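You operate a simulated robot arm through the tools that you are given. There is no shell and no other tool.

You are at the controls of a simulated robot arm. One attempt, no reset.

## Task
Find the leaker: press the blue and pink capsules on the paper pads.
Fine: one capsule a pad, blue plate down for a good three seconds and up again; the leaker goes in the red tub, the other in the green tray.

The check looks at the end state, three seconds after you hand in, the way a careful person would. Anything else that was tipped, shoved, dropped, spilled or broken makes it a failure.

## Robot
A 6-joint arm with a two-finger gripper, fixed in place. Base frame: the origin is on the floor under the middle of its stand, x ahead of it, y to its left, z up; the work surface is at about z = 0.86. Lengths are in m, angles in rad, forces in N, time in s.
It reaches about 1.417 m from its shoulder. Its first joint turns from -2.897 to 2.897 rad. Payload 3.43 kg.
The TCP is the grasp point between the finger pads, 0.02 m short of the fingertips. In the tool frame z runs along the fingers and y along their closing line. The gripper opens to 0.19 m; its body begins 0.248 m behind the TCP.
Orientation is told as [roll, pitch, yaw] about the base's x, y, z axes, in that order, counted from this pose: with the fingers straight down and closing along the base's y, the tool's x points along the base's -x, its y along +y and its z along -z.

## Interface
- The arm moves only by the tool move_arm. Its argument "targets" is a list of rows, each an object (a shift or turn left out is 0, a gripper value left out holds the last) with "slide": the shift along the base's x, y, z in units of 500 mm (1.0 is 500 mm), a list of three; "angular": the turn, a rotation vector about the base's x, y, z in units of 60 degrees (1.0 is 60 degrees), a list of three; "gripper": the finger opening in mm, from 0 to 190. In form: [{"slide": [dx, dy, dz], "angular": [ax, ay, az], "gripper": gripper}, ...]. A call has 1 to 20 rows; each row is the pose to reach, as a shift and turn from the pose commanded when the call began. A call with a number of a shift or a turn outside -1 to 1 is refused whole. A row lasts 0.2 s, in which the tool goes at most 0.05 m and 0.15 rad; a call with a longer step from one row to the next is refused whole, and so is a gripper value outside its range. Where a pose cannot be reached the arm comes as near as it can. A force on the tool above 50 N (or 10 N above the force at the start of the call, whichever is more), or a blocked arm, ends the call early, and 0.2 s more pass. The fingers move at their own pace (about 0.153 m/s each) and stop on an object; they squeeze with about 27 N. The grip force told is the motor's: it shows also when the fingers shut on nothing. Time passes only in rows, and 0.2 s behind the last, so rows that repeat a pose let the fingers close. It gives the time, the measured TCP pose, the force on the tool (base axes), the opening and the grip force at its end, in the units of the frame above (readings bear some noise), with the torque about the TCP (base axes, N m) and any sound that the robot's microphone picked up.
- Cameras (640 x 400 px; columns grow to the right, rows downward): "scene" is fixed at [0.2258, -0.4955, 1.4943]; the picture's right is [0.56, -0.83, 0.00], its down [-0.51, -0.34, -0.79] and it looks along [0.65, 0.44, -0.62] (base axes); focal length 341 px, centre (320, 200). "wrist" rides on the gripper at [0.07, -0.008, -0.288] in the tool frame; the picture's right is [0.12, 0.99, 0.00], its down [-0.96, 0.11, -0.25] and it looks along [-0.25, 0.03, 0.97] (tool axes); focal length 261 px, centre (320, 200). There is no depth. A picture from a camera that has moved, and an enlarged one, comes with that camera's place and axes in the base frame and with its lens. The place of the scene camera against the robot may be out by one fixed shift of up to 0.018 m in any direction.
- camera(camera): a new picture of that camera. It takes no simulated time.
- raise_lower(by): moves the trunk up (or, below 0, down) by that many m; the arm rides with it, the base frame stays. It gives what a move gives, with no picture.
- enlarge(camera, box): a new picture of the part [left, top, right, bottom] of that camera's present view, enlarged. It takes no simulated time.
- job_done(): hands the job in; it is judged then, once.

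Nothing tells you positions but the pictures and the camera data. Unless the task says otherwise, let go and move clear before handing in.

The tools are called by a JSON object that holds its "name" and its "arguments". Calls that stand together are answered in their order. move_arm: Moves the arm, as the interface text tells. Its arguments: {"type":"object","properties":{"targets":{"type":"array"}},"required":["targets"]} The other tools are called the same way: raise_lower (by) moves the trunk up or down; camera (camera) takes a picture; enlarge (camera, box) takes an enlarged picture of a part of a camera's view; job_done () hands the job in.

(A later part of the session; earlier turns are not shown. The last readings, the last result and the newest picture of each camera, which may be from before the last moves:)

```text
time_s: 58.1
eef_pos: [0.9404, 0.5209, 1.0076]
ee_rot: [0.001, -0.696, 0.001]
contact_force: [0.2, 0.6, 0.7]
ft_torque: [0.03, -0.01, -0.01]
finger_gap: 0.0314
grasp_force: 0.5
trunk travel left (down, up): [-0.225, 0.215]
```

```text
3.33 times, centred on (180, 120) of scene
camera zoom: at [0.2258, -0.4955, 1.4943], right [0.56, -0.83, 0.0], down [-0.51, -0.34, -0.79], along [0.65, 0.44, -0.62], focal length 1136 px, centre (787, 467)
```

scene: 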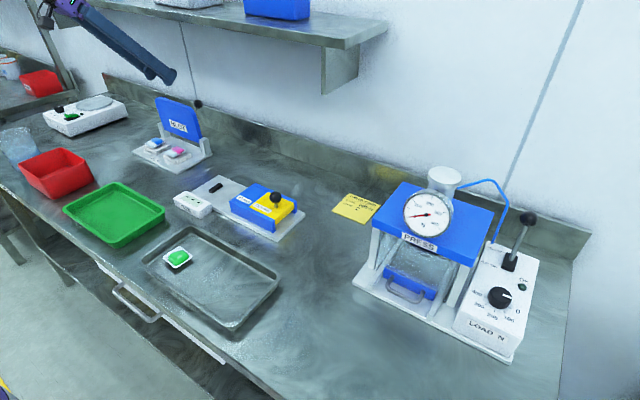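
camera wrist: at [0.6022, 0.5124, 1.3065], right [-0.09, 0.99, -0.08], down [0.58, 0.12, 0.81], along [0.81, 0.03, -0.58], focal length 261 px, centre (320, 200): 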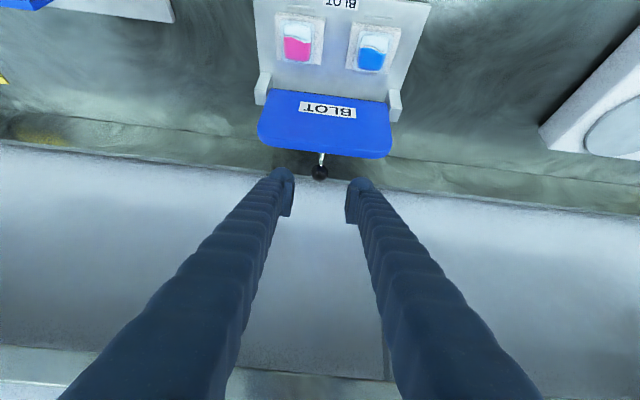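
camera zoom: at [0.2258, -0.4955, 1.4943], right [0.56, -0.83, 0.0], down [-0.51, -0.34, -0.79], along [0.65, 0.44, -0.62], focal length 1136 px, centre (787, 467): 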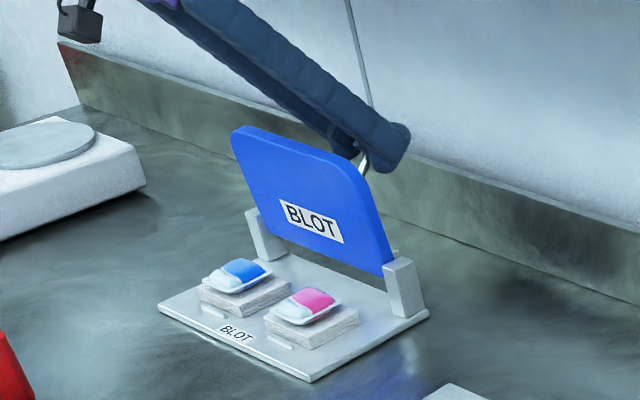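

Grip force dropped to 0.5 N, so I check whether the ball is still held.

{"name": "enlarge", "arguments": {"camera": "wrist", "box": [270, 130, 370, 240]}}

{"name": "camera", "arguments": {"camera": "wrist"}}

```text
3.64 times, centred on (320, 185) of wrist
camera zoom: at [0.7014, 0.5119, 1.1822], right [-0.09, 0.99, -0.08], down [0.58, 0.12, 0.81], along [0.81, 0.03, -0.58], focal length 948 px, centre (320, 254)
```

zoom: 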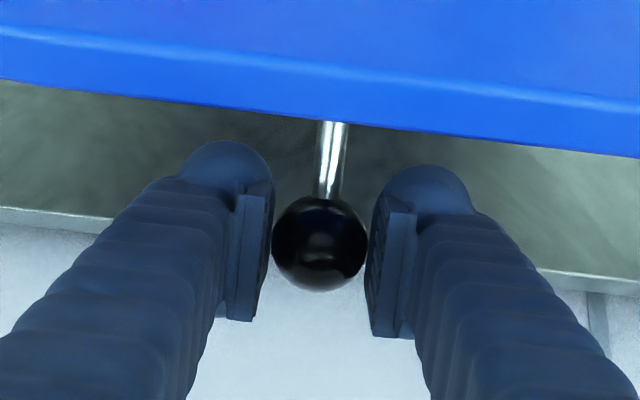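

```text
taken
camera wrist: at [0.7014, 0.5119, 1.1822], right [-0.09, 0.99, -0.08], down [0.58, 0.12, 0.81], along [0.81, 0.03, -0.58], focal length 261 px, centre (320, 200)
```

wrist: 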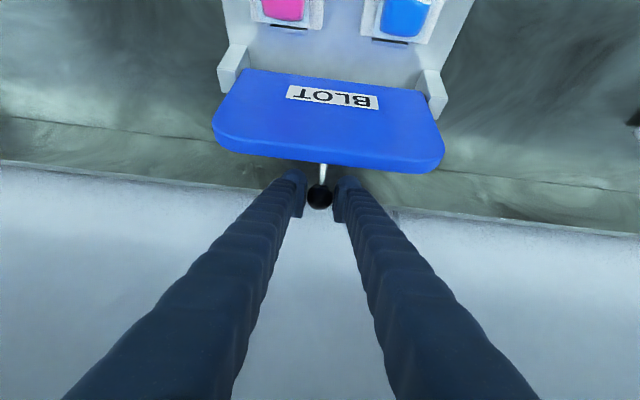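

The fingers slid along the ball and the plate did not move (the ball is farther in view by the same distance). I go back onto the ball and grip firmly this time.

{"name": "move_arm", "arguments": {"targets": [{"slide": [0.009, 0, -0.0075], "gripper": 34}, {"slide": [0.018, -0.001, -0.016], "gripper": 34}, {"slide": [0.018, -0.001, -0.016], "gripper": 30}, {"slide": [0.018, -0.001, -0.016], "gripper": 26}, {"slide": [0.018, -0.001, -0.016], "gripper": 24}, {"slide": [0.018, -0.001, -0.016], "gripper": 24}]}}

{"name": "enlarge", "arguments": {"camera": "wrist", "box": [270, 130, 370, 240]}}

```text
time_s: 59.5
eef_pos: [0.9492, 0.5201, 0.9987]
ee_rot: [0.002, -0.697, 0.003]
contact_force: [-3.0, 6.2, -3.1]
ft_torque: [0.03, -0.02, 0.04]
finger_gap: 0.0281
grasp_force: 45.2
trunk travel left (down, up): [-0.225, 0.215]
```

```text
3.64 times, centred on (320, 185) of wrist
camera zoom: at [0.7099, 0.5118, 1.1739], right [-0.09, 0.99, -0.08], down [0.58, 0.12, 0.81], along [0.81, 0.03, -0.59], focal length 948 px, centre (320, 254)
```

zoom: 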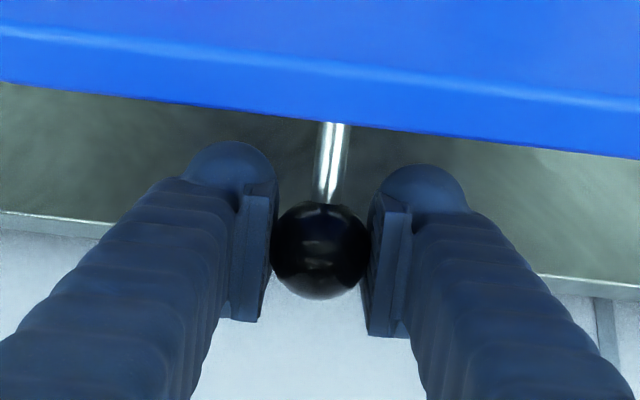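

Comparing images, the plate did turn about 5° with the first step and stayed there, so hinge friction holds it; I just backed off it. I reopen, return to the ball's present place (0.9405, 1.0075) and grip again.

{"name": "move_arm", "arguments": {"targets": [{"gripper": 36}, {"gripper": 36}, {"slide": [-0.009, 0.0, 0.009], "gripper": 36}, {"slide": [-0.0175, 0.0, 0.0175], "gripper": 36}, {"slide": [-0.0175, 0, 0.0175], "gripper": 36}]}}

{"name": "enlarge", "arguments": {"camera": "wrist", "box": [270, 130, 370, 240]}}

{"name": "enlarge", "arguments": {"camera": "scene", "box": [130, 60, 230, 180]}}

```text
time_s: 60.8
eef_pos: [0.9413, 0.5198, 1.0093]
ee_rot: [0.001, -0.694, 0.003]
contact_force: [0.2, 0.4, 0.5]
ft_torque: [-0.02, 0.02, -0.03]
finger_gap: 0.0357
grasp_force: 0.0
trunk travel left (down, up): [-0.225, 0.215]
```

```text
3.64 times, centred on (320, 185) of wrist
camera zoom: at [0.7015, 0.5112, 1.1831], right [-0.09, 0.99, -0.08], down [0.58, 0.12, 0.81], along [0.81, 0.03, -0.58], focal length 948 px, centre (320, 254)
```

zoom: 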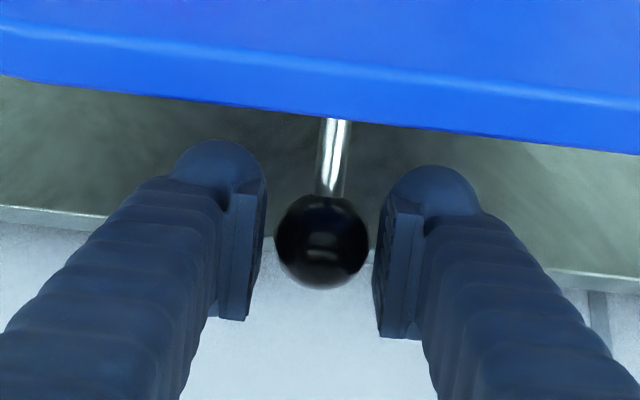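

```text
3.33 times, centred on (180, 120) of scene
camera zoom: at [0.2258, -0.4955, 1.4943], right [0.56, -0.83, 0.0], down [-0.51, -0.34, -0.79], along [0.65, 0.44, -0.62], focal length 1136 px, centre (787, 467)
```

zoom: 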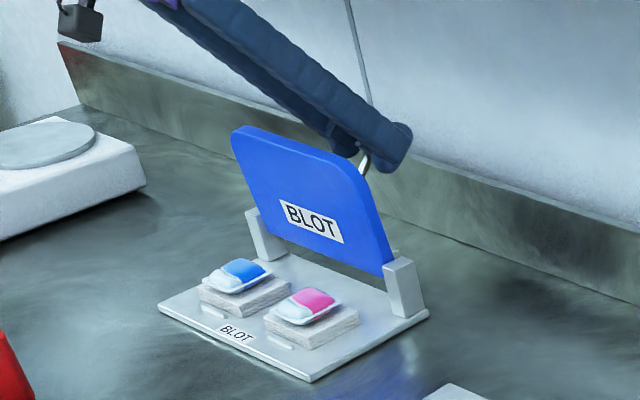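

Plate edge and label shifts confirm the plate has turned about 4–5° and stays put. I grip the ball again here.

{"name": "move_arm", "arguments": {"targets": [{"slide": [0.002, 0, -0.006], "gripper": 32}, {"slide": [0.002, 0, -0.006], "gripper": 30}, {"slide": [0.002, 0, -0.006], "gripper": 28}, {"slide": [0.002, 0, -0.006], "gripper": 28}, {"slide": [0.002, 0, -0.006], "gripper": 28}]}}

{"name": "enlarge", "arguments": {"camera": "wrist", "box": [270, 130, 370, 240]}}

```text
time_s: 62.0
eef_pos: [0.9424, 0.5215, 1.0053]
ee_rot: [0.0, -0.699, 0.002]
contact_force: [4.3, 5.1, 3.4]
ft_torque: [0.05, -0.12, 0.08]
finger_gap: 0.0303
grasp_force: 44.9
trunk travel left (down, up): [-0.225, 0.215]
```

```text
3.64 times, centred on (320, 185) of wrist
camera zoom: at [0.7027, 0.5117, 1.1803], right [-0.09, 0.99, -0.08], down [0.58, 0.12, 0.81], along [0.81, 0.03, -0.58], focal length 948 px, centre (320, 254)
```

zoom: 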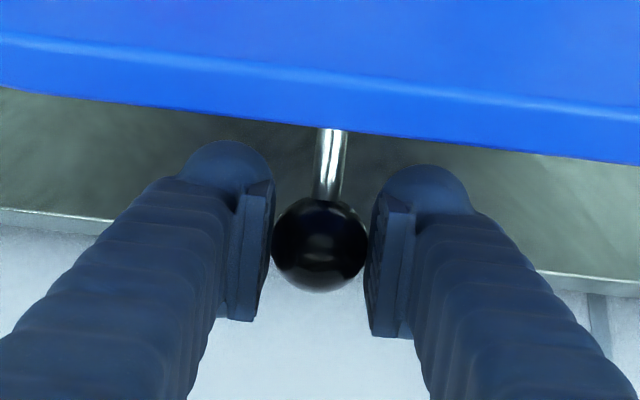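

The ball is held firmly (45 N). I continue the arc with about 8° more and watch for radial force.

{"name": "move_arm", "arguments": {"targets": [{"slide": [-0.0095, 0.0008, 0.007]}, {"slide": [-0.019, 0.0016, 0.0135]}, {"slide": [-0.0286, 0.0016, 0.0196]}, {"slide": [-0.0286, 0.0016, 0.0196]}]}}

{"name": "enlarge", "arguments": {"camera": "scene", "box": [130, 60, 230, 180]}}

{"name": "enlarge", "arguments": {"camera": "wrist", "box": [270, 130, 370, 240]}}

```text
time_s: 63.0
eef_pos: [0.9283, 0.5199, 1.0162]
ee_rot: [-0.001, -0.698, 0.0]
contact_force: [13.7, 2.9, 13.0]
ft_torque: [0.0, -0.52, 0.01]
finger_gap: 0.0301
grasp_force: 44.9
trunk travel left (down, up): [-0.225, 0.215]
```

```text
3.33 times, centred on (180, 120) of scene
camera zoom: at [0.2258, -0.4955, 1.4943], right [0.56, -0.83, 0.0], down [-0.51, -0.34, -0.79], along [0.65, 0.44, -0.62], focal length 1136 px, centre (787, 467)
```

zoom: 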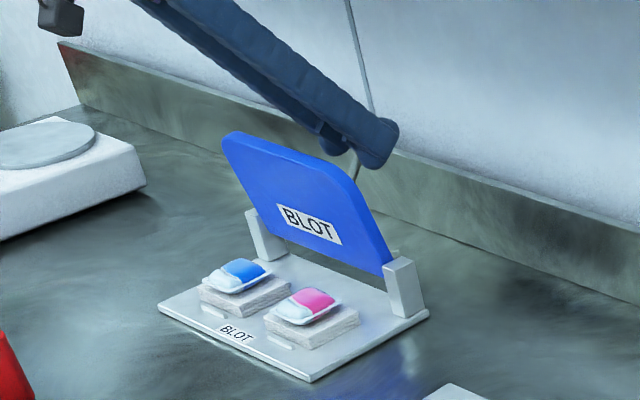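

```text
3.64 times, centred on (320, 185) of wrist
camera zoom: at [0.6888, 0.5118, 1.1909], right [-0.09, 0.99, -0.08], down [0.58, 0.12, 0.81], along [0.81, 0.03, -0.58], focal length 948 px, centre (320, 254)
```

zoom: 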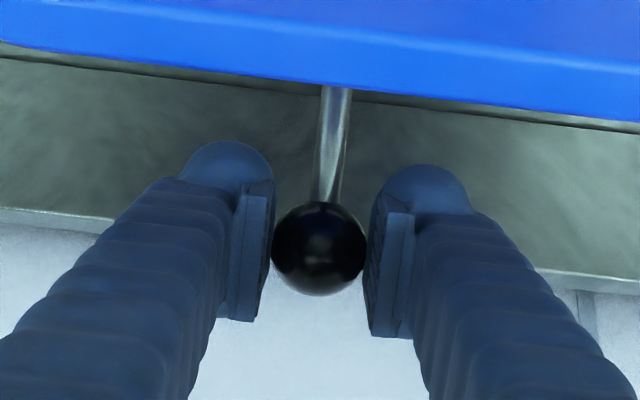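

The plate swings, but there is about 18 N of outward radial push, so the true arc is a little wider than I guessed. I relieve outward by 2–3 mm before going on.

{"name": "move_arm", "arguments": {"targets": [{"slide": [0.0026, 0.001, 0.0042]}, {"slide": [0.0026, 0.001, 0.0042]}]}}

```text
time_s: 63.5
eef_pos: [0.9286, 0.5205, 1.0162]
ee_rot: [-0.002, -0.698, 0.001]
contact_force: [5.2, 2.3, 6.2]
ft_torque: [0.02, -0.13, 0.03]
finger_gap: 0.0299
grasp_force: 44.7
trunk travel left (down, up): [-0.225, 0.215]
```

Relief brought the force down to about 8 N. Refit hinge: about (0.862, 0.911). I take the next 10° with the remaining relief included.

{"name": "move_arm", "arguments": {"targets": [{"slide": [-0.007, 0.0008, 0.0095]}, {"slide": [-0.017, 0.0008, 0.0145]}, {"slide": [-0.027, 0.0008, 0.019]}, {"slide": [-0.0366, 0.0008, 0.0232]}, {"slide": [-0.0366, 0.0008, 0.0232]}]}}

```text
time_s: 64.8
eef_pos: [0.9101, 0.5213, 1.0289]
ee_rot: [0.0, -0.696, 0.0]
contact_force: [-0.9, -5.9, -0.3]
ft_torque: [-0.02, 0.09, -0.08]
finger_gap: 0.031
grasp_force: 2.3
trunk travel left (down, up): [-0.225, 0.215]
```

Grip force fell again to 2 N with the gap at 31 mm; I look before moving on.

{"name": "enlarge", "arguments": {"camera": "wrist", "box": [270, 130, 370, 240]}}

{"name": "enlarge", "arguments": {"camera": "scene", "box": [130, 60, 230, 180]}}

```text
3.64 times, centred on (320, 185) of wrist
camera zoom: at [0.6712, 0.5127, 1.2038], right [-0.09, 0.99, -0.08], down [0.58, 0.12, 0.81], along [0.81, 0.03, -0.59], focal length 948 px, centre (320, 254)
```

zoom: 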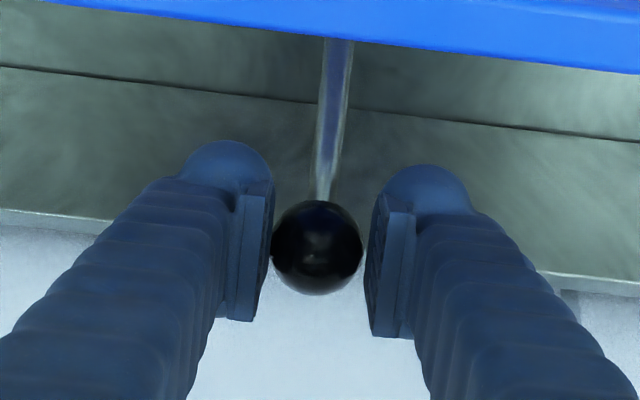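

```text
3.33 times, centred on (180, 120) of scene
camera zoom: at [0.2258, -0.4955, 1.4943], right [0.56, -0.83, 0.0], down [-0.51, -0.34, -0.79], along [0.65, 0.44, -0.62], focal length 1136 px, centre (787, 467)
```

zoom: 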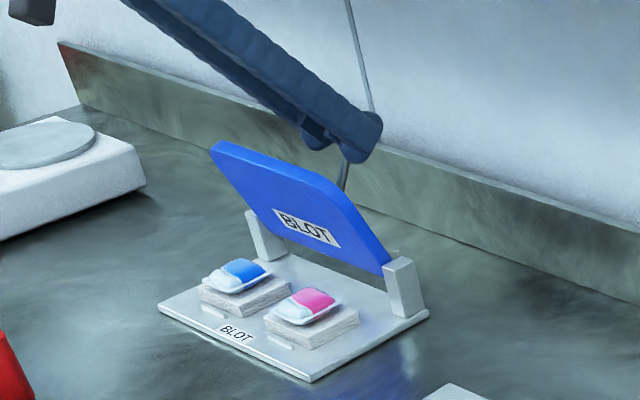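

The plate follows well and is now about 25° over; the ball only sits off-centre in y. I shift y by -1 mm and close again.

{"name": "move_arm", "arguments": {"targets": [{"slide": [0, -0.002, 0], "gripper": 27}, {"slide": [0, -0.002, 0], "gripper": 27}, {"slide": [0, -0.002, 0], "gripper": 27}]}}

```text
time_s: 65.5
eef_pos: [0.9112, 0.5197, 1.0278]
ee_rot: [0.001, -0.695, 0.003]
contact_force: [-1.4, -4.9, -1.1]
ft_torque: [-0.04, 0.05, -0.07]
finger_gap: 0.0286
grasp_force: 45.3
trunk travel left (down, up): [-0.225, 0.215]
```

Grip restored (45 N) with near-zero in-plane force. I take the next 10° of arc.

{"name": "move_arm", "arguments": {"targets": [{"slide": [-0.0105, -0.0015, 0.0042]}, {"slide": [-0.021, -0.0015, 0.0078]}, {"slide": [-0.0315, -0.0015, 0.0108]}, {"slide": [-0.0422, -0.0015, 0.0134]}, {"slide": [-0.0422, -0.0015, 0.0134]}]}}

```text
time_s: 66.8
eef_pos: [0.8903, 0.5186, 1.0365]
ee_rot: [0.001, -0.698, 0.002]
contact_force: [-0.4, 1.5, 1.6]
ft_torque: [0.06, 0.01, 0.06]
finger_gap: 0.028
grasp_force: 0.7
trunk travel left (down, up): [-0.225, 0.215]
```

{"name": "enlarge", "arguments": {"camera": "wrist", "box": [270, 130, 370, 240]}}

{"name": "enlarge", "arguments": {"camera": "scene", "box": [130, 60, 230, 180]}}

```text
3.64 times, centred on (320, 185) of wrist
camera zoom: at [0.6497, 0.5115, 1.2107], right [-0.09, 0.99, -0.08], down [0.58, 0.12, 0.81], along [0.81, 0.03, -0.58], focal length 948 px, centre (320, 254)
```

zoom: 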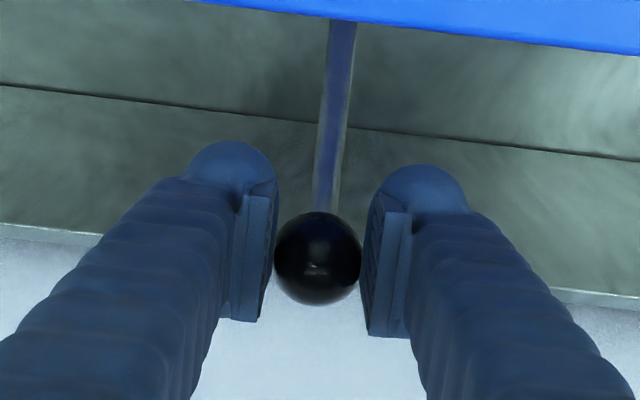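

```text
3.33 times, centred on (180, 120) of scene
camera zoom: at [0.2258, -0.4955, 1.4943], right [0.56, -0.83, 0.0], down [-0.51, -0.34, -0.79], along [0.65, 0.44, -0.62], focal length 1136 px, centre (787, 467)
```

zoom: 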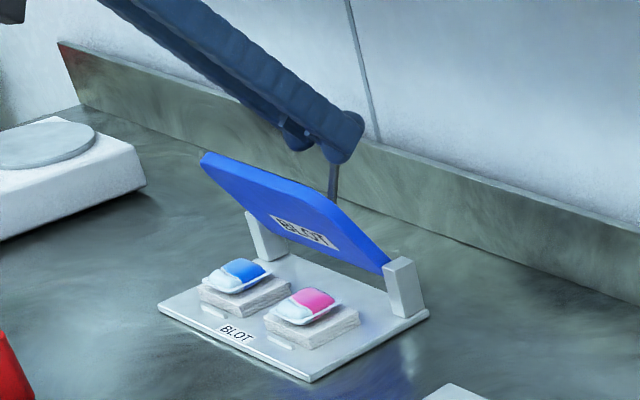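

The ball has been slipping toward the fingertips, while the plate (now roughly 20–25° over) seems to stay where it is left. I wait a second without moving to see whether the plate holds by itself.

{"name": "move_arm", "arguments": {"targets": [{"slide": [0, 0, 0]}, {"slide": [0, 0, 0]}, {"slide": [0, 0, 0]}, {"slide": [0, 0, 0]}, {"slide": [0, 0, 0]}]}}

{"name": "enlarge", "arguments": {"camera": "scene", "box": [130, 60, 230, 180]}}

{"name": "camera", "arguments": {"camera": "wrist"}}

```text
time_s: 68.0
eef_pos: [0.8887, 0.5195, 1.0356]
ee_rot: [0.001, -0.7, 0.001]
contact_force: [-1.3, 2.7, 1.4]
ft_torque: [0.04, -0.05, 0.01]
finger_gap: 0.0281
grasp_force: 1.6
trunk travel left (down, up): [-0.225, 0.215]
```

```text
3.33 times, centred on (180, 120) of scene
camera zoom: at [0.2258, -0.4955, 1.4943], right [0.56, -0.83, 0.0], down [-0.51, -0.34, -0.79], along [0.65, 0.44, -0.62], focal length 1136 px, centre (787, 467)
```

zoom: 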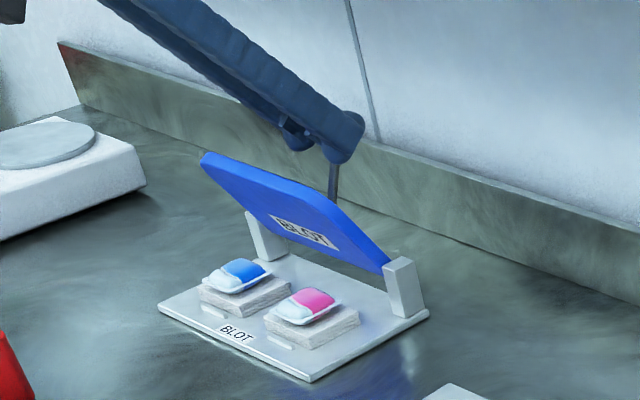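

```text
taken
camera wrist: at [0.6498, 0.5114, 1.2106], right [-0.09, 0.99, -0.08], down [0.58, 0.12, 0.81], along [0.81, 0.03, -0.58], focal length 261 px, centre (320, 200)
```

wrist: 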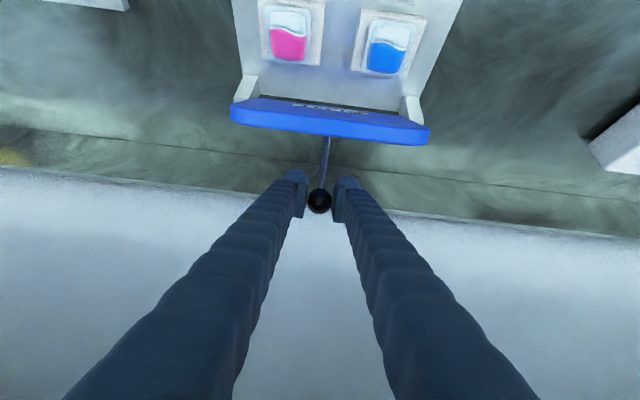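

The plate now leans on the fingertips by its ball: gravity wants to close it and the fingers hold it back. That suits a controlled lowering, so I slide the fingers down and forward under the ball, straddling its stem, so the ball rests on the two fingers like rails.

{"name": "move_arm", "arguments": {"targets": [{"slide": [-0.0062, 0, -0.0052], "gripper": 27}, {"slide": [-0.006, 0, -0.0178], "gripper": 26}, {"slide": [-0.003, 0, -0.0338], "gripper": 24}, {"slide": [0.0044, 0, -0.0486], "gripper": 22}, {"slide": [0.0146, 0, -0.0608], "gripper": 20}, {"slide": [0.0146, 0, -0.0608], "gripper": 20}]}}

{"name": "enlarge", "arguments": {"camera": "wrist", "box": [250, 90, 390, 250]}}

{"name": "enlarge", "arguments": {"camera": "scene", "box": [130, 60, 230, 180]}}

```text
time_s: 69.3
eef_pos: [0.8969, 0.5193, 1.0038]
ee_rot: [-0.001, -0.697, 0.003]
contact_force: [-3.3, 1.6, -2.3]
ft_torque: [-0.12, 0.33, -0.02]
finger_gap: 0.02
grasp_force: 0.7
trunk travel left (down, up): [-0.225, 0.215]
```

```text
2.50 times, centred on (320, 170) of wrist
camera zoom: at [0.6577, 0.5112, 1.1796], right [-0.09, 0.99, -0.08], down [0.58, 0.12, 0.81], along [0.81, 0.03, -0.59], focal length 652 px, centre (320, 275)
```

zoom: 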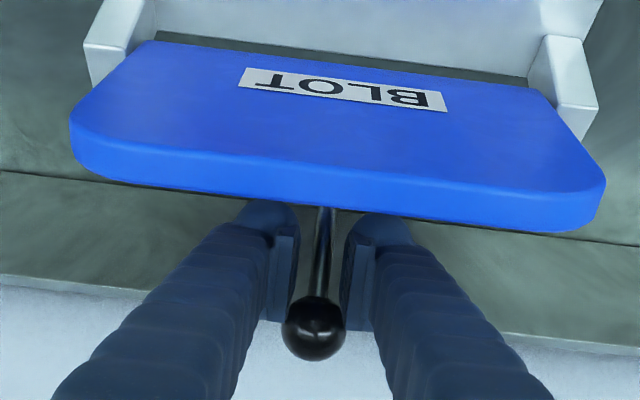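

```text
3.33 times, centred on (180, 120) of scene
camera zoom: at [0.2258, -0.4955, 1.4943], right [0.56, -0.83, 0.0], down [-0.51, -0.34, -0.79], along [0.65, 0.44, -0.62], focal length 1136 px, centre (787, 467)
```

zoom: 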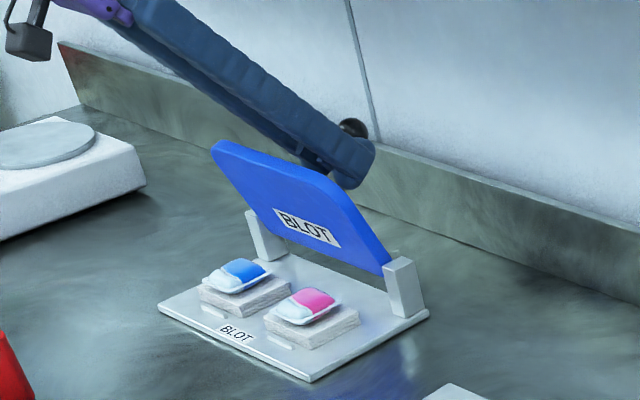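

The ball now rests on the fingers with the stem between them, pushing back with about 4 N. I retreat along the arc slowly so the plate follows down under its own weight.

{"name": "move_arm", "arguments": {"targets": [{"slide": [-0.012, 0, 0.0058]}, {"slide": [-0.0235, 0, 0.0108]}, {"slide": [-0.0346, 0, 0.0156]}, {"slide": [-0.049, 0, 0.0205]}, {"slide": [-0.063, 0, 0.024]}, {"slide": [-0.0764, 0, 0.0268]}, {"slide": [-0.0764, 0, 0.0268]}]}}

{"name": "enlarge", "arguments": {"camera": "wrist", "box": [250, 90, 390, 250]}}

{"name": "enlarge", "arguments": {"camera": "scene", "box": [130, 60, 230, 180]}}

```text
time_s: 71.0
eef_pos: [0.8584, 0.5196, 1.019]
ee_rot: [-0.002, -0.697, 0.003]
contact_force: [-2.4, 2.1, -2.5]
ft_torque: [-0.04, 0.05, 0.07]
finger_gap: 0.0213
grasp_force: 1.0
trunk travel left (down, up): [-0.225, 0.215]
```

```text
2.50 times, centred on (320, 170) of wrist
camera zoom: at [0.6194, 0.5116, 1.1933], right [-0.09, 0.99, -0.08], down [0.58, 0.12, 0.81], along [0.81, 0.03, -0.59], focal length 652 px, centre (320, 275)
```

zoom: 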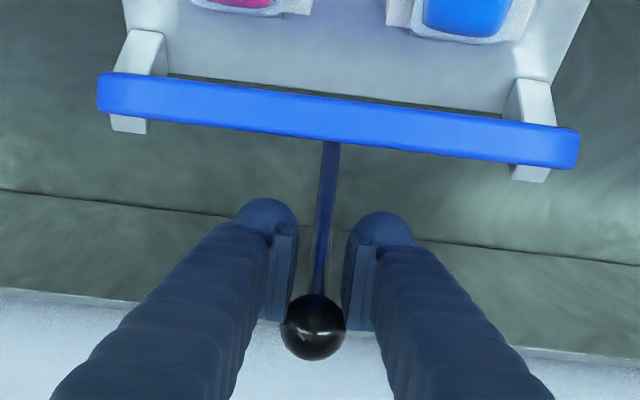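

```text
3.33 times, centred on (180, 120) of scene
camera zoom: at [0.2258, -0.4955, 1.4943], right [0.56, -0.83, 0.0], down [-0.51, -0.34, -0.79], along [0.65, 0.44, -0.62], focal length 1136 px, centre (787, 467)
```

zoom: 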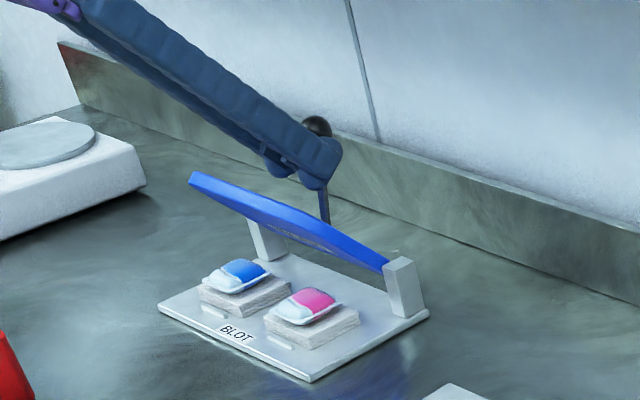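

The plate follows smoothly with the ball steady on the fingers. I continue the arc.

{"name": "move_arm", "arguments": {"targets": [{"slide": [-0.0214, 0, 0.0028]}, {"slide": [-0.043, 0, 0.0038]}, {"slide": [-0.0646, 0, 0.0028]}, {"slide": [-0.086, 0, 0]}, {"slide": [-0.1072, 0, -0.0046]}, {"slide": [-0.1278, 0, -0.0112]}, {"slide": [-0.1278, 0, -0.0112]}]}}

{"name": "enlarge", "arguments": {"camera": "wrist", "box": [250, 90, 390, 250]}}

{"name": "enlarge", "arguments": {"camera": "scene", "box": [130, 60, 230, 180]}}

```text
time_s: 72.5
eef_pos: [0.7945, 0.5205, 1.0133]
ee_rot: [0.0, -0.698, 0.002]
contact_force: [-1.8, 3.0, -2.1]
ft_torque: [-0.05, -0.03, 0.04]
finger_gap: 0.0215
grasp_force: 1.2
trunk travel left (down, up): [-0.225, 0.215]
```

```text
2.50 times, centred on (320, 170) of wrist
camera zoom: at [0.5556, 0.5114, 1.1884], right [-0.09, 0.99, -0.08], down [0.58, 0.12, 0.81], along [0.81, 0.03, -0.58], focal length 652 px, centre (320, 275)
```

zoom: 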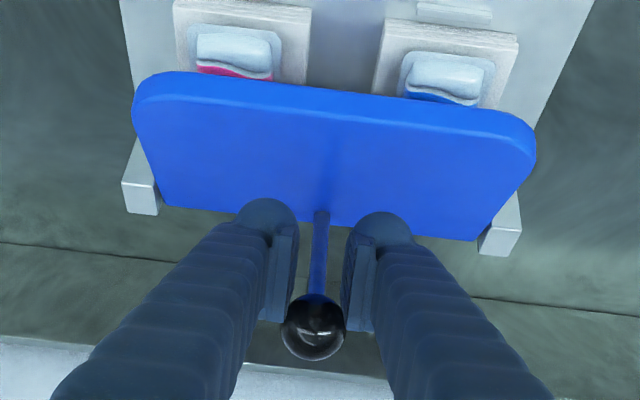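

```text
3.33 times, centred on (180, 120) of scene
camera zoom: at [0.2258, -0.4955, 1.4943], right [0.56, -0.83, 0.0], down [-0.51, -0.34, -0.79], along [0.65, 0.44, -0.62], focal length 1136 px, centre (787, 467)
```

zoom: 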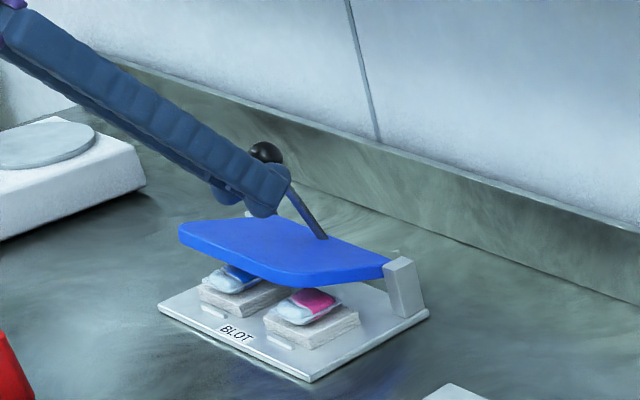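

The plate is about 25° above flat and still resting gently on the fingers. I continue in smaller steps.

{"name": "move_arm", "arguments": {"targets": [{"slide": [-0.02, 0, -0.0082]}, {"slide": [-0.0392, 0, -0.0182]}, {"slide": [-0.0574, 0, -0.0298]}, {"slide": [-0.0574, 0, -0.0298]}]}}

{"name": "enlarge", "arguments": {"camera": "wrist", "box": [250, 90, 390, 250]}}

{"name": "enlarge", "arguments": {"camera": "scene", "box": [130, 60, 230, 180]}}

```text
time_s: 73.5
eef_pos: [0.7661, 0.5197, 0.9982]
ee_rot: [0.0, -0.698, 0.002]
contact_force: [-1.9, 1.2, -2.6]
ft_torque: [0.0, 0.02, 0.07]
finger_gap: 0.0208
grasp_force: 1.3
trunk travel left (down, up): [-0.225, 0.215]
```

```text
2.50 times, centred on (320, 170) of wrist
camera zoom: at [0.5264, 0.5115, 1.1735], right [-0.09, 0.99, -0.08], down [0.58, 0.12, 0.81], along [0.81, 0.03, -0.58], focal length 652 px, centre (320, 275)
```

zoom: 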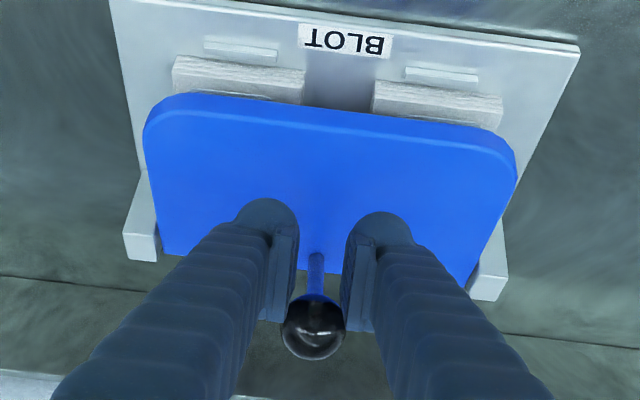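

```text
3.33 times, centred on (180, 120) of scene
camera zoom: at [0.2258, -0.4955, 1.4943], right [0.56, -0.83, 0.0], down [-0.51, -0.34, -0.79], along [0.65, 0.44, -0.62], focal length 1136 px, centre (787, 467)
```

zoom: 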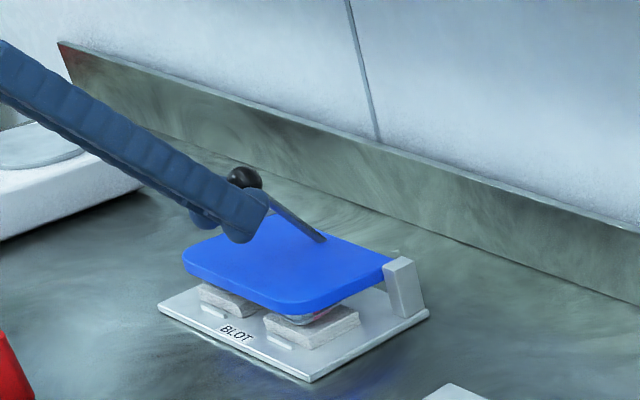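

Nearly down. I lower the last degrees in small steps, watching for the load leaving the fingers.

{"name": "move_arm", "arguments": {"targets": [{"slide": [-0.0088, 0, -0.0066]}, {"slide": [-0.0172, 0, -0.0132]}, {"slide": [-0.0255, 0, -0.0205]}, {"slide": [-0.0255, 0, -0.0205]}]}}

{"name": "enlarge", "arguments": {"camera": "scene", "box": [130, 80, 220, 180]}}

```text
time_s: 74.5
eef_pos: [0.7532, 0.5197, 0.9889]
ee_rot: [0.001, -0.699, 0.001]
contact_force: [0.3, 0.6, 0.5]
ft_torque: [-0.04, -0.01, -0.01]
finger_gap: 0.0199
grasp_force: 0.1
trunk travel left (down, up): [-0.225, 0.215]
```

```text
4.00 times, centred on (175, 130) of scene
camera zoom: at [0.2258, -0.4955, 1.4943], right [0.56, -0.83, 0.0], down [-0.51, -0.34, -0.79], along [0.65, 0.44, -0.62], focal length 1363 px, centre (900, 480)
```

zoom: 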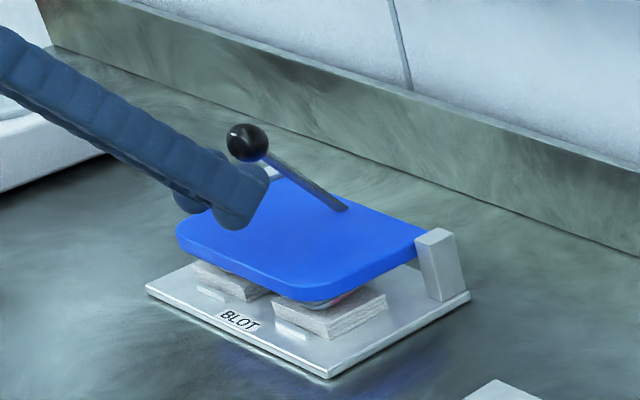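

The load has left the fingers: the plate now rests on the capsules. I hold still here for about five seconds.

{"name": "move_arm", "arguments": {"targets": [{"slide": [-0.008, 0, -0.006]}, {"slide": [-0.008, 0, -0.006]}, {"slide": [-0.008, 0, -0.006]}, {"slide": [-0.008, 0, -0.006]}, {"slide": [-0.008, 0, -0.006]}, {"slide": [-0.008, 0, -0.006]}, {"slide": [-0.008, 0, -0.006]}, {"slide": [-0.008, 0, -0.006]}, {"slide": [-0.008, 0, -0.006]}, {"slide": [-0.008, 0, -0.006]}, {"slide": [-0.008, 0, -0.006]}, {"slide": [-0.008, 0, -0.006]}, {"slide": [-0.008, 0, -0.006]}, {"slide": [-0.008, 0, -0.006]}, {"slide": [-0.008, 0, -0.006]}, {"slide": [-0.008, 0, -0.006]}, {"slide": [-0.008, 0, -0.006]}, {"slide": [-0.008, 0, -0.006]}, {"slide": [-0.008, 0, -0.006]}, {"slide": [-0.008, 0, -0.006]}]}}

{"name": "enlarge", "arguments": {"camera": "scene", "box": [130, 80, 220, 180]}}

{"name": "camera", "arguments": {"camera": "wrist"}}

{"name": "enlarge", "arguments": {"camera": "scene", "box": [140, 120, 200, 175]}}

```text
time_s: 78.8
eef_pos: [0.7499, 0.5189, 0.9847]
ee_rot: [0.0, -0.698, 0.001]
contact_force: [-0.6, -0.2, 0.0]
ft_torque: [0.01, -0.01, -0.03]
finger_gap: 0.0201
grasp_force: 0.2
trunk travel left (down, up): [-0.225, 0.215]
```

```text
4.00 times, centred on (175, 130) of scene
camera zoom: at [0.2258, -0.4955, 1.4943], right [0.56, -0.83, 0.0], down [-0.51, -0.34, -0.79], along [0.65, 0.44, -0.62], focal length 1363 px, centre (900, 480)
```

zoom: 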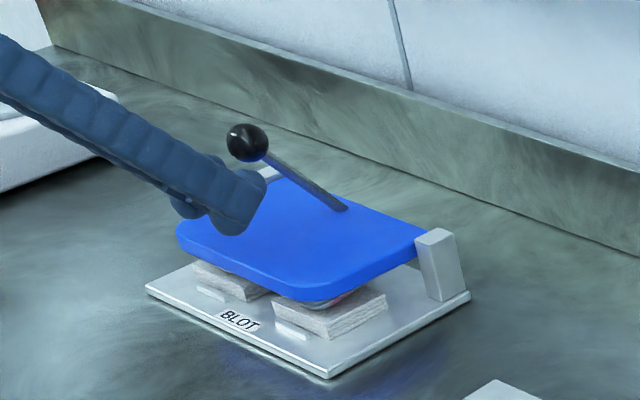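

```text
taken
camera wrist: at [0.5094, 0.5108, 1.16], right [-0.09, 0.99, -0.08], down [0.58, 0.12, 0.81], along [0.81, 0.03, -0.58], focal length 261 px, centre (320, 200)
```

wrist: 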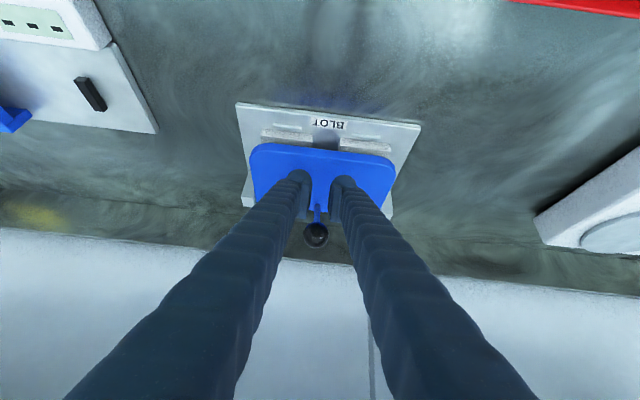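

```text
7.27 times, centred on (170, 148) of scene
camera zoom: at [0.2258, -0.4955, 1.4943], right [0.56, -0.83, 0.0], down [-0.51, -0.34, -0.79], along [0.65, 0.44, -0.62], focal length 2478 px, centre (1411, 582)
```

zoom: 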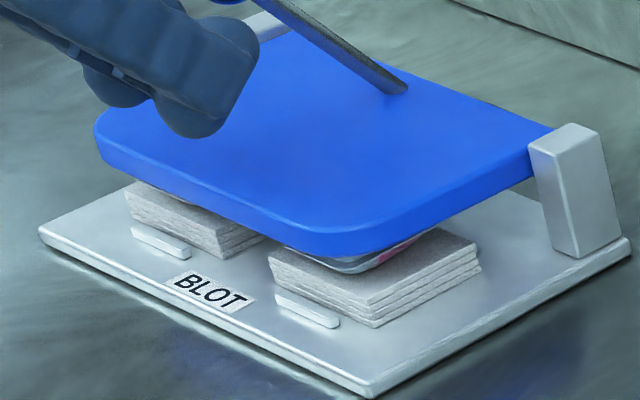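

The plate has been down about 4.5 s. Now I raise it the same way, the fingers pushing the ball from below-front back along the arc.

{"name": "move_arm", "arguments": {"targets": [{"slide": [0.0152, 0, 0.0108]}, {"slide": [0.0238, 0, 0.0175]}, {"slide": [0.0324, 0, 0.024]}, {"slide": [0.0415, 0, 0.03]}, {"slide": [0.0506, 0, 0.0356]}, {"slide": [0.0698, 0, 0.0456]}, {"slide": [0.0898, 0, 0.0538]}, {"slide": [0.1104, 0, 0.0604]}, {"slide": [0.1312, 0, 0.0654]}, {"slide": [0.1312, 0, 0.0654]}]}}

{"name": "enlarge", "arguments": {"camera": "wrist", "box": [250, 90, 390, 250]}}

{"name": "enlarge", "arguments": {"camera": "scene", "box": [130, 80, 220, 180]}}

```text
time_s: 81.0
eef_pos: [0.8144, 0.5208, 1.0171]
ee_rot: [-0.002, -0.695, 0.002]
contact_force: [-1.6, 3.5, -1.9]
ft_torque: [-0.06, 0.0, 0.09]
finger_gap: 0.0219
grasp_force: 2.0
trunk travel left (down, up): [-0.225, 0.215]
```

```text
2.50 times, centred on (320, 170) of wrist
camera zoom: at [0.5752, 0.5113, 1.1921], right [-0.09, 0.99, -0.08], down [0.58, 0.12, 0.81], along [0.81, 0.03, -0.59], focal length 652 px, centre (320, 275)
```

zoom: 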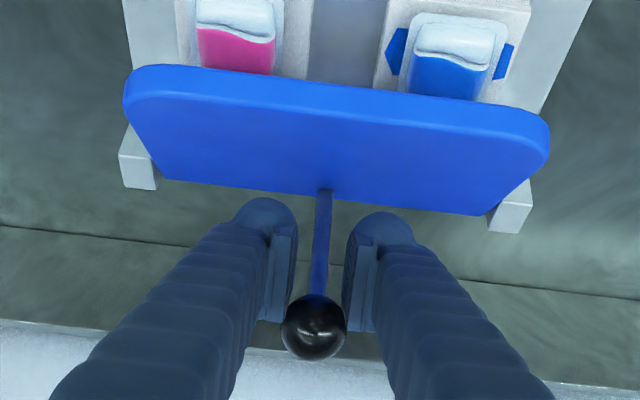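

```text
4.00 times, centred on (175, 130) of scene
camera zoom: at [0.2258, -0.4955, 1.4943], right [0.56, -0.83, 0.0], down [-0.51, -0.34, -0.79], along [0.65, 0.44, -0.62], focal length 1363 px, centre (900, 480)
```

zoom: 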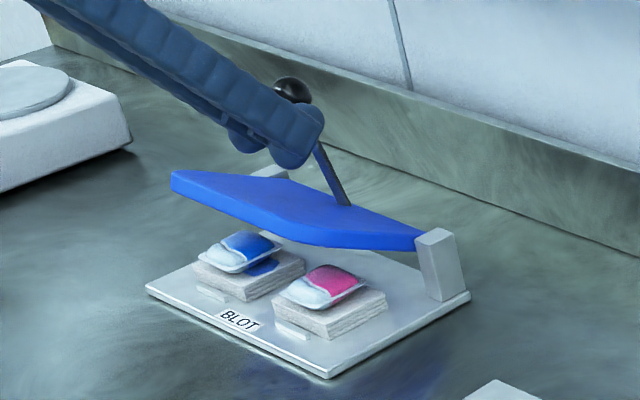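

A dark blue stain shows on the pad under the blue capsule and pink's pad looks clean, so blue appears to be the leaker. I keep raising the plate, easing the tilt to 28° on the way so the fingers stay clear of the plate's edge.

{"name": "move_arm", "arguments": {"targets": [{"slide": [0.0104, 0.001, 0.003], "angular": [0, 0.025, 0]}, {"slide": [0.0208, 0.001, 0.0058], "angular": [0, 0.05, 0]}, {"slide": [0.031, 0.001, 0.008], "angular": [0, 0.075, 0]}, {"slide": [0.0412, 0.001, 0.0096], "angular": [0, 0.1, 0]}, {"slide": [0.0513, 0.001, 0.0107], "angular": [0, 0.125, 0]}, {"slide": [0.0614, 0.001, 0.0114], "angular": [0, 0.15, 0]}, {"slide": [0.0715, 0.001, 0.0116], "angular": [0, 0.175, 0]}, {"slide": [0.0816, 0.001, 0.0114], "angular": [0, 0.2, 0]}, {"slide": [0.0816, 0.001, 0.0114], "angular": [0, 0.2, 0]}]}}

{"name": "enlarge", "arguments": {"camera": "wrist", "box": [250, 90, 390, 250]}}

{"name": "enlarge", "arguments": {"camera": "scene", "box": [120, 50, 230, 180]}}

```text
time_s: 83.0
eef_pos: [0.8558, 0.5204, 1.0226]
ee_rot: [0.001, -0.488, 0.002]
contact_force: [-0.5, 2.1, 0.6]
ft_torque: [-0.01, 0.05, 0.1]
finger_gap: 0.0211
grasp_force: 1.0
trunk travel left (down, up): [-0.225, 0.215]
```

```text
2.50 times, centred on (320, 170) of wrist
camera zoom: at [0.6578, 0.5116, 1.2439], right [-0.11, 0.99, -0.06], down [0.73, 0.12, 0.67], along [0.67, 0.03, -0.74], focal length 652 px, centre (320, 275)
```

zoom: 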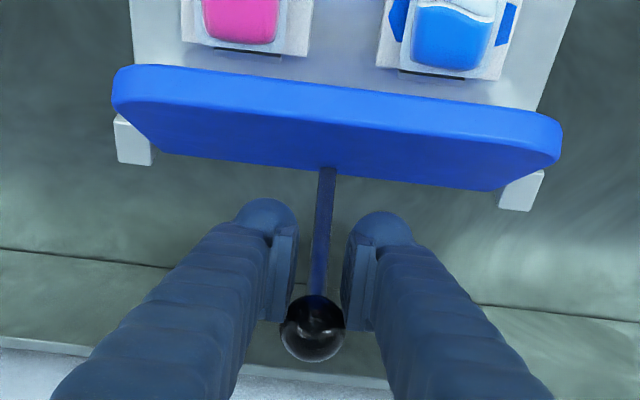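

```text
3.08 times, centred on (175, 115) of scene
camera zoom: at [0.2258, -0.4955, 1.4943], right [0.56, -0.83, 0.0], down [-0.51, -0.34, -0.79], along [0.65, 0.44, -0.62], focal length 1048 px, centre (766, 462)
```

zoom: 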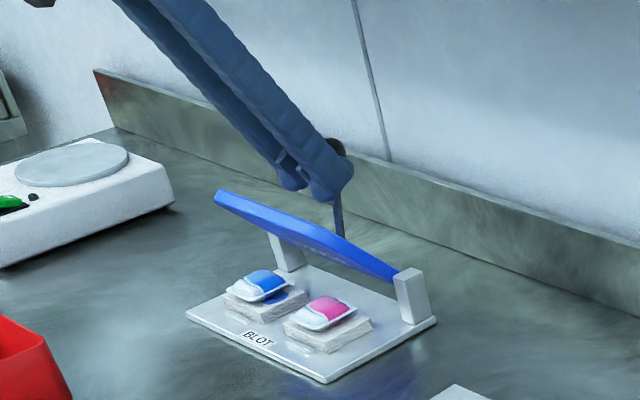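

Still well seated. I continue toward upright in two stages.

{"name": "move_arm", "arguments": {"targets": [{"slide": [0.0107, 0, -0.002]}, {"slide": [0.0214, 0, -0.0044]}, {"slide": [0.032, 0, -0.0075]}, {"slide": [0.0422, 0, -0.011]}, {"slide": [0.0524, 0, -0.015]}, {"slide": [0.0624, 0, -0.019]}, {"slide": [0.072, 0, -0.024]}, {"slide": [0.0818, 0, -0.029]}, {"slide": [0.0818, 0, -0.029]}]}}

{"name": "enlarge", "arguments": {"camera": "wrist", "box": [250, 90, 390, 250]}}

{"name": "enlarge", "arguments": {"camera": "scene", "box": [120, 50, 230, 180]}}

```text
time_s: 85.0
eef_pos: [0.8975, 0.5205, 1.008]
ee_rot: [-0.001, -0.488, 0.003]
contact_force: [-0.8, 2.1, -0.4]
ft_torque: [-0.02, -0.02, 0.03]
finger_gap: 0.0212
grasp_force: 0.8
trunk travel left (down, up): [-0.225, 0.215]
```

```text
2.50 times, centred on (320, 170) of wrist
camera zoom: at [0.6989, 0.5116, 1.2288], right [-0.11, 0.99, -0.06], down [0.73, 0.12, 0.67], along [0.67, 0.03, -0.74], focal length 652 px, centre (320, 275)
```

zoom: 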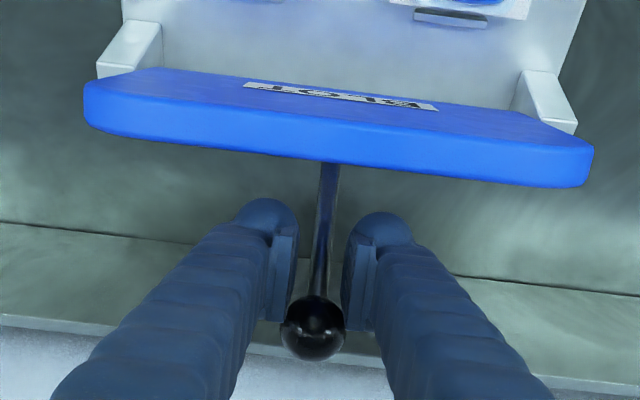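

```text
3.08 times, centred on (175, 115) of scene
camera zoom: at [0.2258, -0.4955, 1.4943], right [0.56, -0.83, 0.0], down [-0.51, -0.34, -0.79], along [0.65, 0.44, -0.62], focal length 1048 px, centre (766, 462)
```

zoom: 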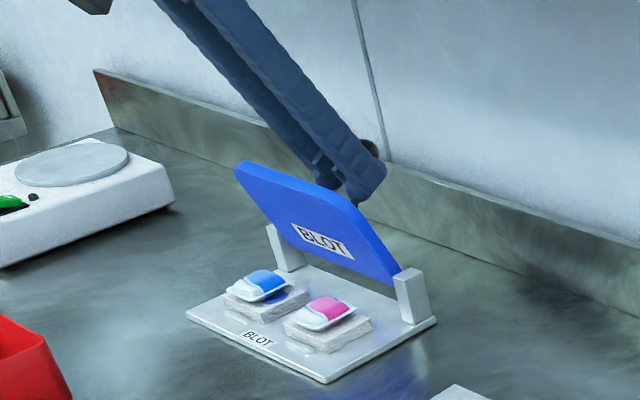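

Plate is about 15° from upright. I push on through the last part of the arc.

{"name": "move_arm", "arguments": {"targets": [{"slide": [0.0096, 0, -0.0055]}, {"slide": [0.0192, 0, -0.011]}, {"slide": [0.0282, 0, -0.0175]}, {"slide": [0.037, 0, -0.024]}, {"slide": [0.037, 0, -0.024]}]}}

{"name": "enlarge", "arguments": {"camera": "wrist", "box": [250, 90, 390, 250]}}

{"name": "enlarge", "arguments": {"camera": "scene", "box": [120, 50, 230, 180]}}

```text
time_s: 86.2
eef_pos: [0.9149, 0.5208, 0.9962]
ee_rot: [0.0, -0.486, 0.002]
contact_force: [-2.8, 2.0, -3.4]
ft_torque: [0.0, 0.0, 0.05]
finger_gap: 0.021
grasp_force: 0.9
trunk travel left (down, up): [-0.225, 0.215]
```

```text
2.50 times, centred on (320, 170) of wrist
camera zoom: at [0.7172, 0.512, 1.2168], right [-0.11, 0.99, -0.06], down [0.73, 0.12, 0.67], along [0.67, 0.03, -0.74], focal length 652 px, centre (320, 275)
```

zoom: 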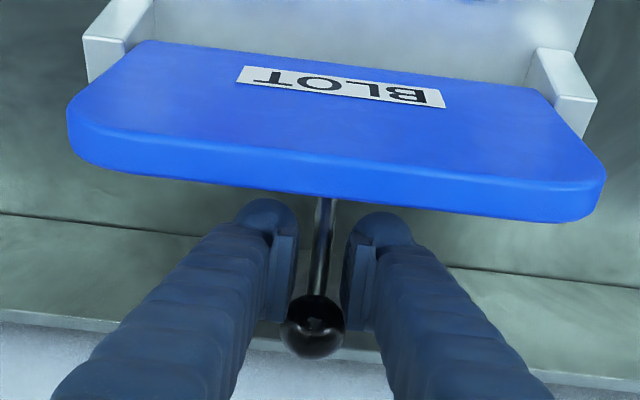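

```text
3.08 times, centred on (175, 115) of scene
camera zoom: at [0.2258, -0.4955, 1.4943], right [0.56, -0.83, 0.0], down [-0.51, -0.34, -0.79], along [0.65, 0.44, -0.62], focal length 1048 px, centre (766, 462)
```

zoom: 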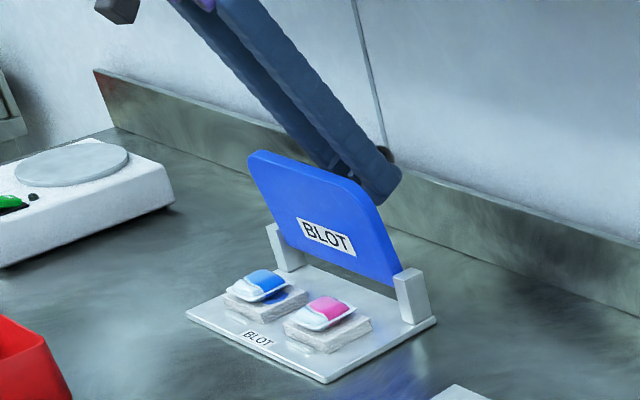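

Almost upright. I push the last few degrees to its original resting angle, ball at about (0.950, 0.999).

{"name": "move_arm", "arguments": {"targets": [{"slide": [0.005, 0, -0.004]}, {"slide": [0.01, 0, -0.008]}, {"slide": [0.015, 0, -0.012]}, {"slide": [0.015, 0, -0.012]}]}}

{"name": "enlarge", "arguments": {"camera": "scene", "box": [130, 85, 220, 175]}}

{"name": "enlarge", "arguments": {"camera": "wrist", "box": [250, 90, 390, 250]}}

```text
time_s: 87.2
eef_pos: [0.9226, 0.5198, 0.991]
ee_rot: [-0.002, -0.488, 0.001]
contact_force: [-4.9, 2.9, -6.4]
ft_torque: [0.01, 0.0, 0.0]
finger_gap: 0.0205
grasp_force: 11.5
trunk travel left (down, up): [-0.225, 0.215]
```

```text
4.44 times, centred on (175, 130) of scene
camera zoom: at [0.2258, -0.4955, 1.4943], right [0.56, -0.83, 0.0], down [-0.51, -0.34, -0.79], along [0.65, 0.44, -0.62], focal length 1514 px, centre (964, 511)
```

zoom: 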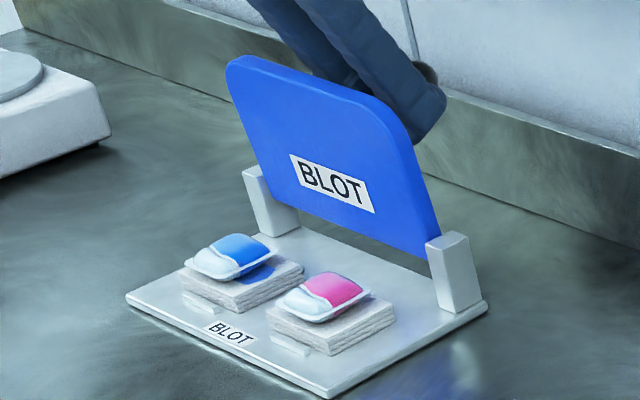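

```text
2.50 times, centred on (320, 170) of wrist
camera zoom: at [0.7246, 0.512, 1.211], right [-0.11, 0.99, -0.06], down [0.73, 0.12, 0.67], along [0.67, 0.03, -0.74], focal length 652 px, centre (320, 275)
```

zoom: 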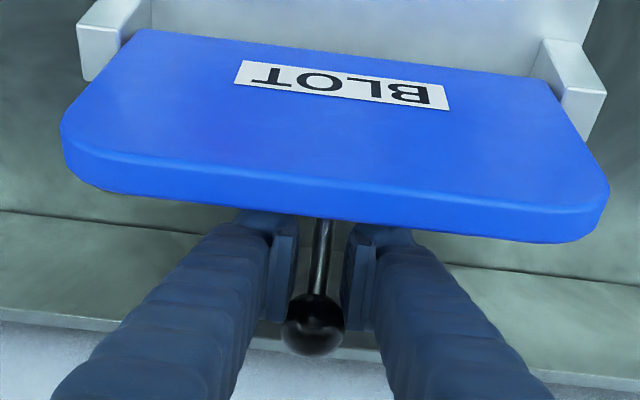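

The plate is within a couple of degrees of its original angle. A last small push to bring it to its stop.

{"name": "move_arm", "arguments": {"targets": [{"slide": [0.004, 0, -0.003]}, {"slide": [0.008, 0, -0.005]}, {"slide": [0.008, 0, -0.005]}]}}

{"name": "enlarge", "arguments": {"camera": "scene", "box": [130, 85, 220, 175]}}

```text
time_s: 88.0
eef_pos: [0.9263, 0.5201, 0.9873]
ee_rot: [-0.003, -0.487, 0.001]
contact_force: [-10.6, 0.9, -6.0]
ft_torque: [0.02, 0.02, 0.09]
finger_gap: 0.0223
grasp_force: 1.7
trunk travel left (down, up): [-0.225, 0.215]
```

```text
4.44 times, centred on (175, 130) of scene
camera zoom: at [0.2258, -0.4955, 1.4943], right [0.56, -0.83, 0.0], down [-0.51, -0.34, -0.79], along [0.65, 0.44, -0.62], focal length 1514 px, centre (964, 511)
```

zoom: 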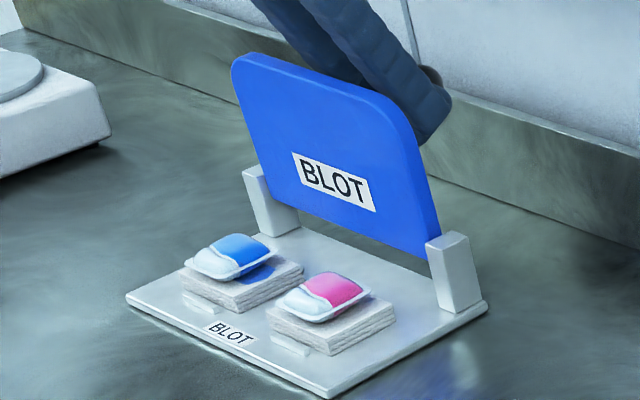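

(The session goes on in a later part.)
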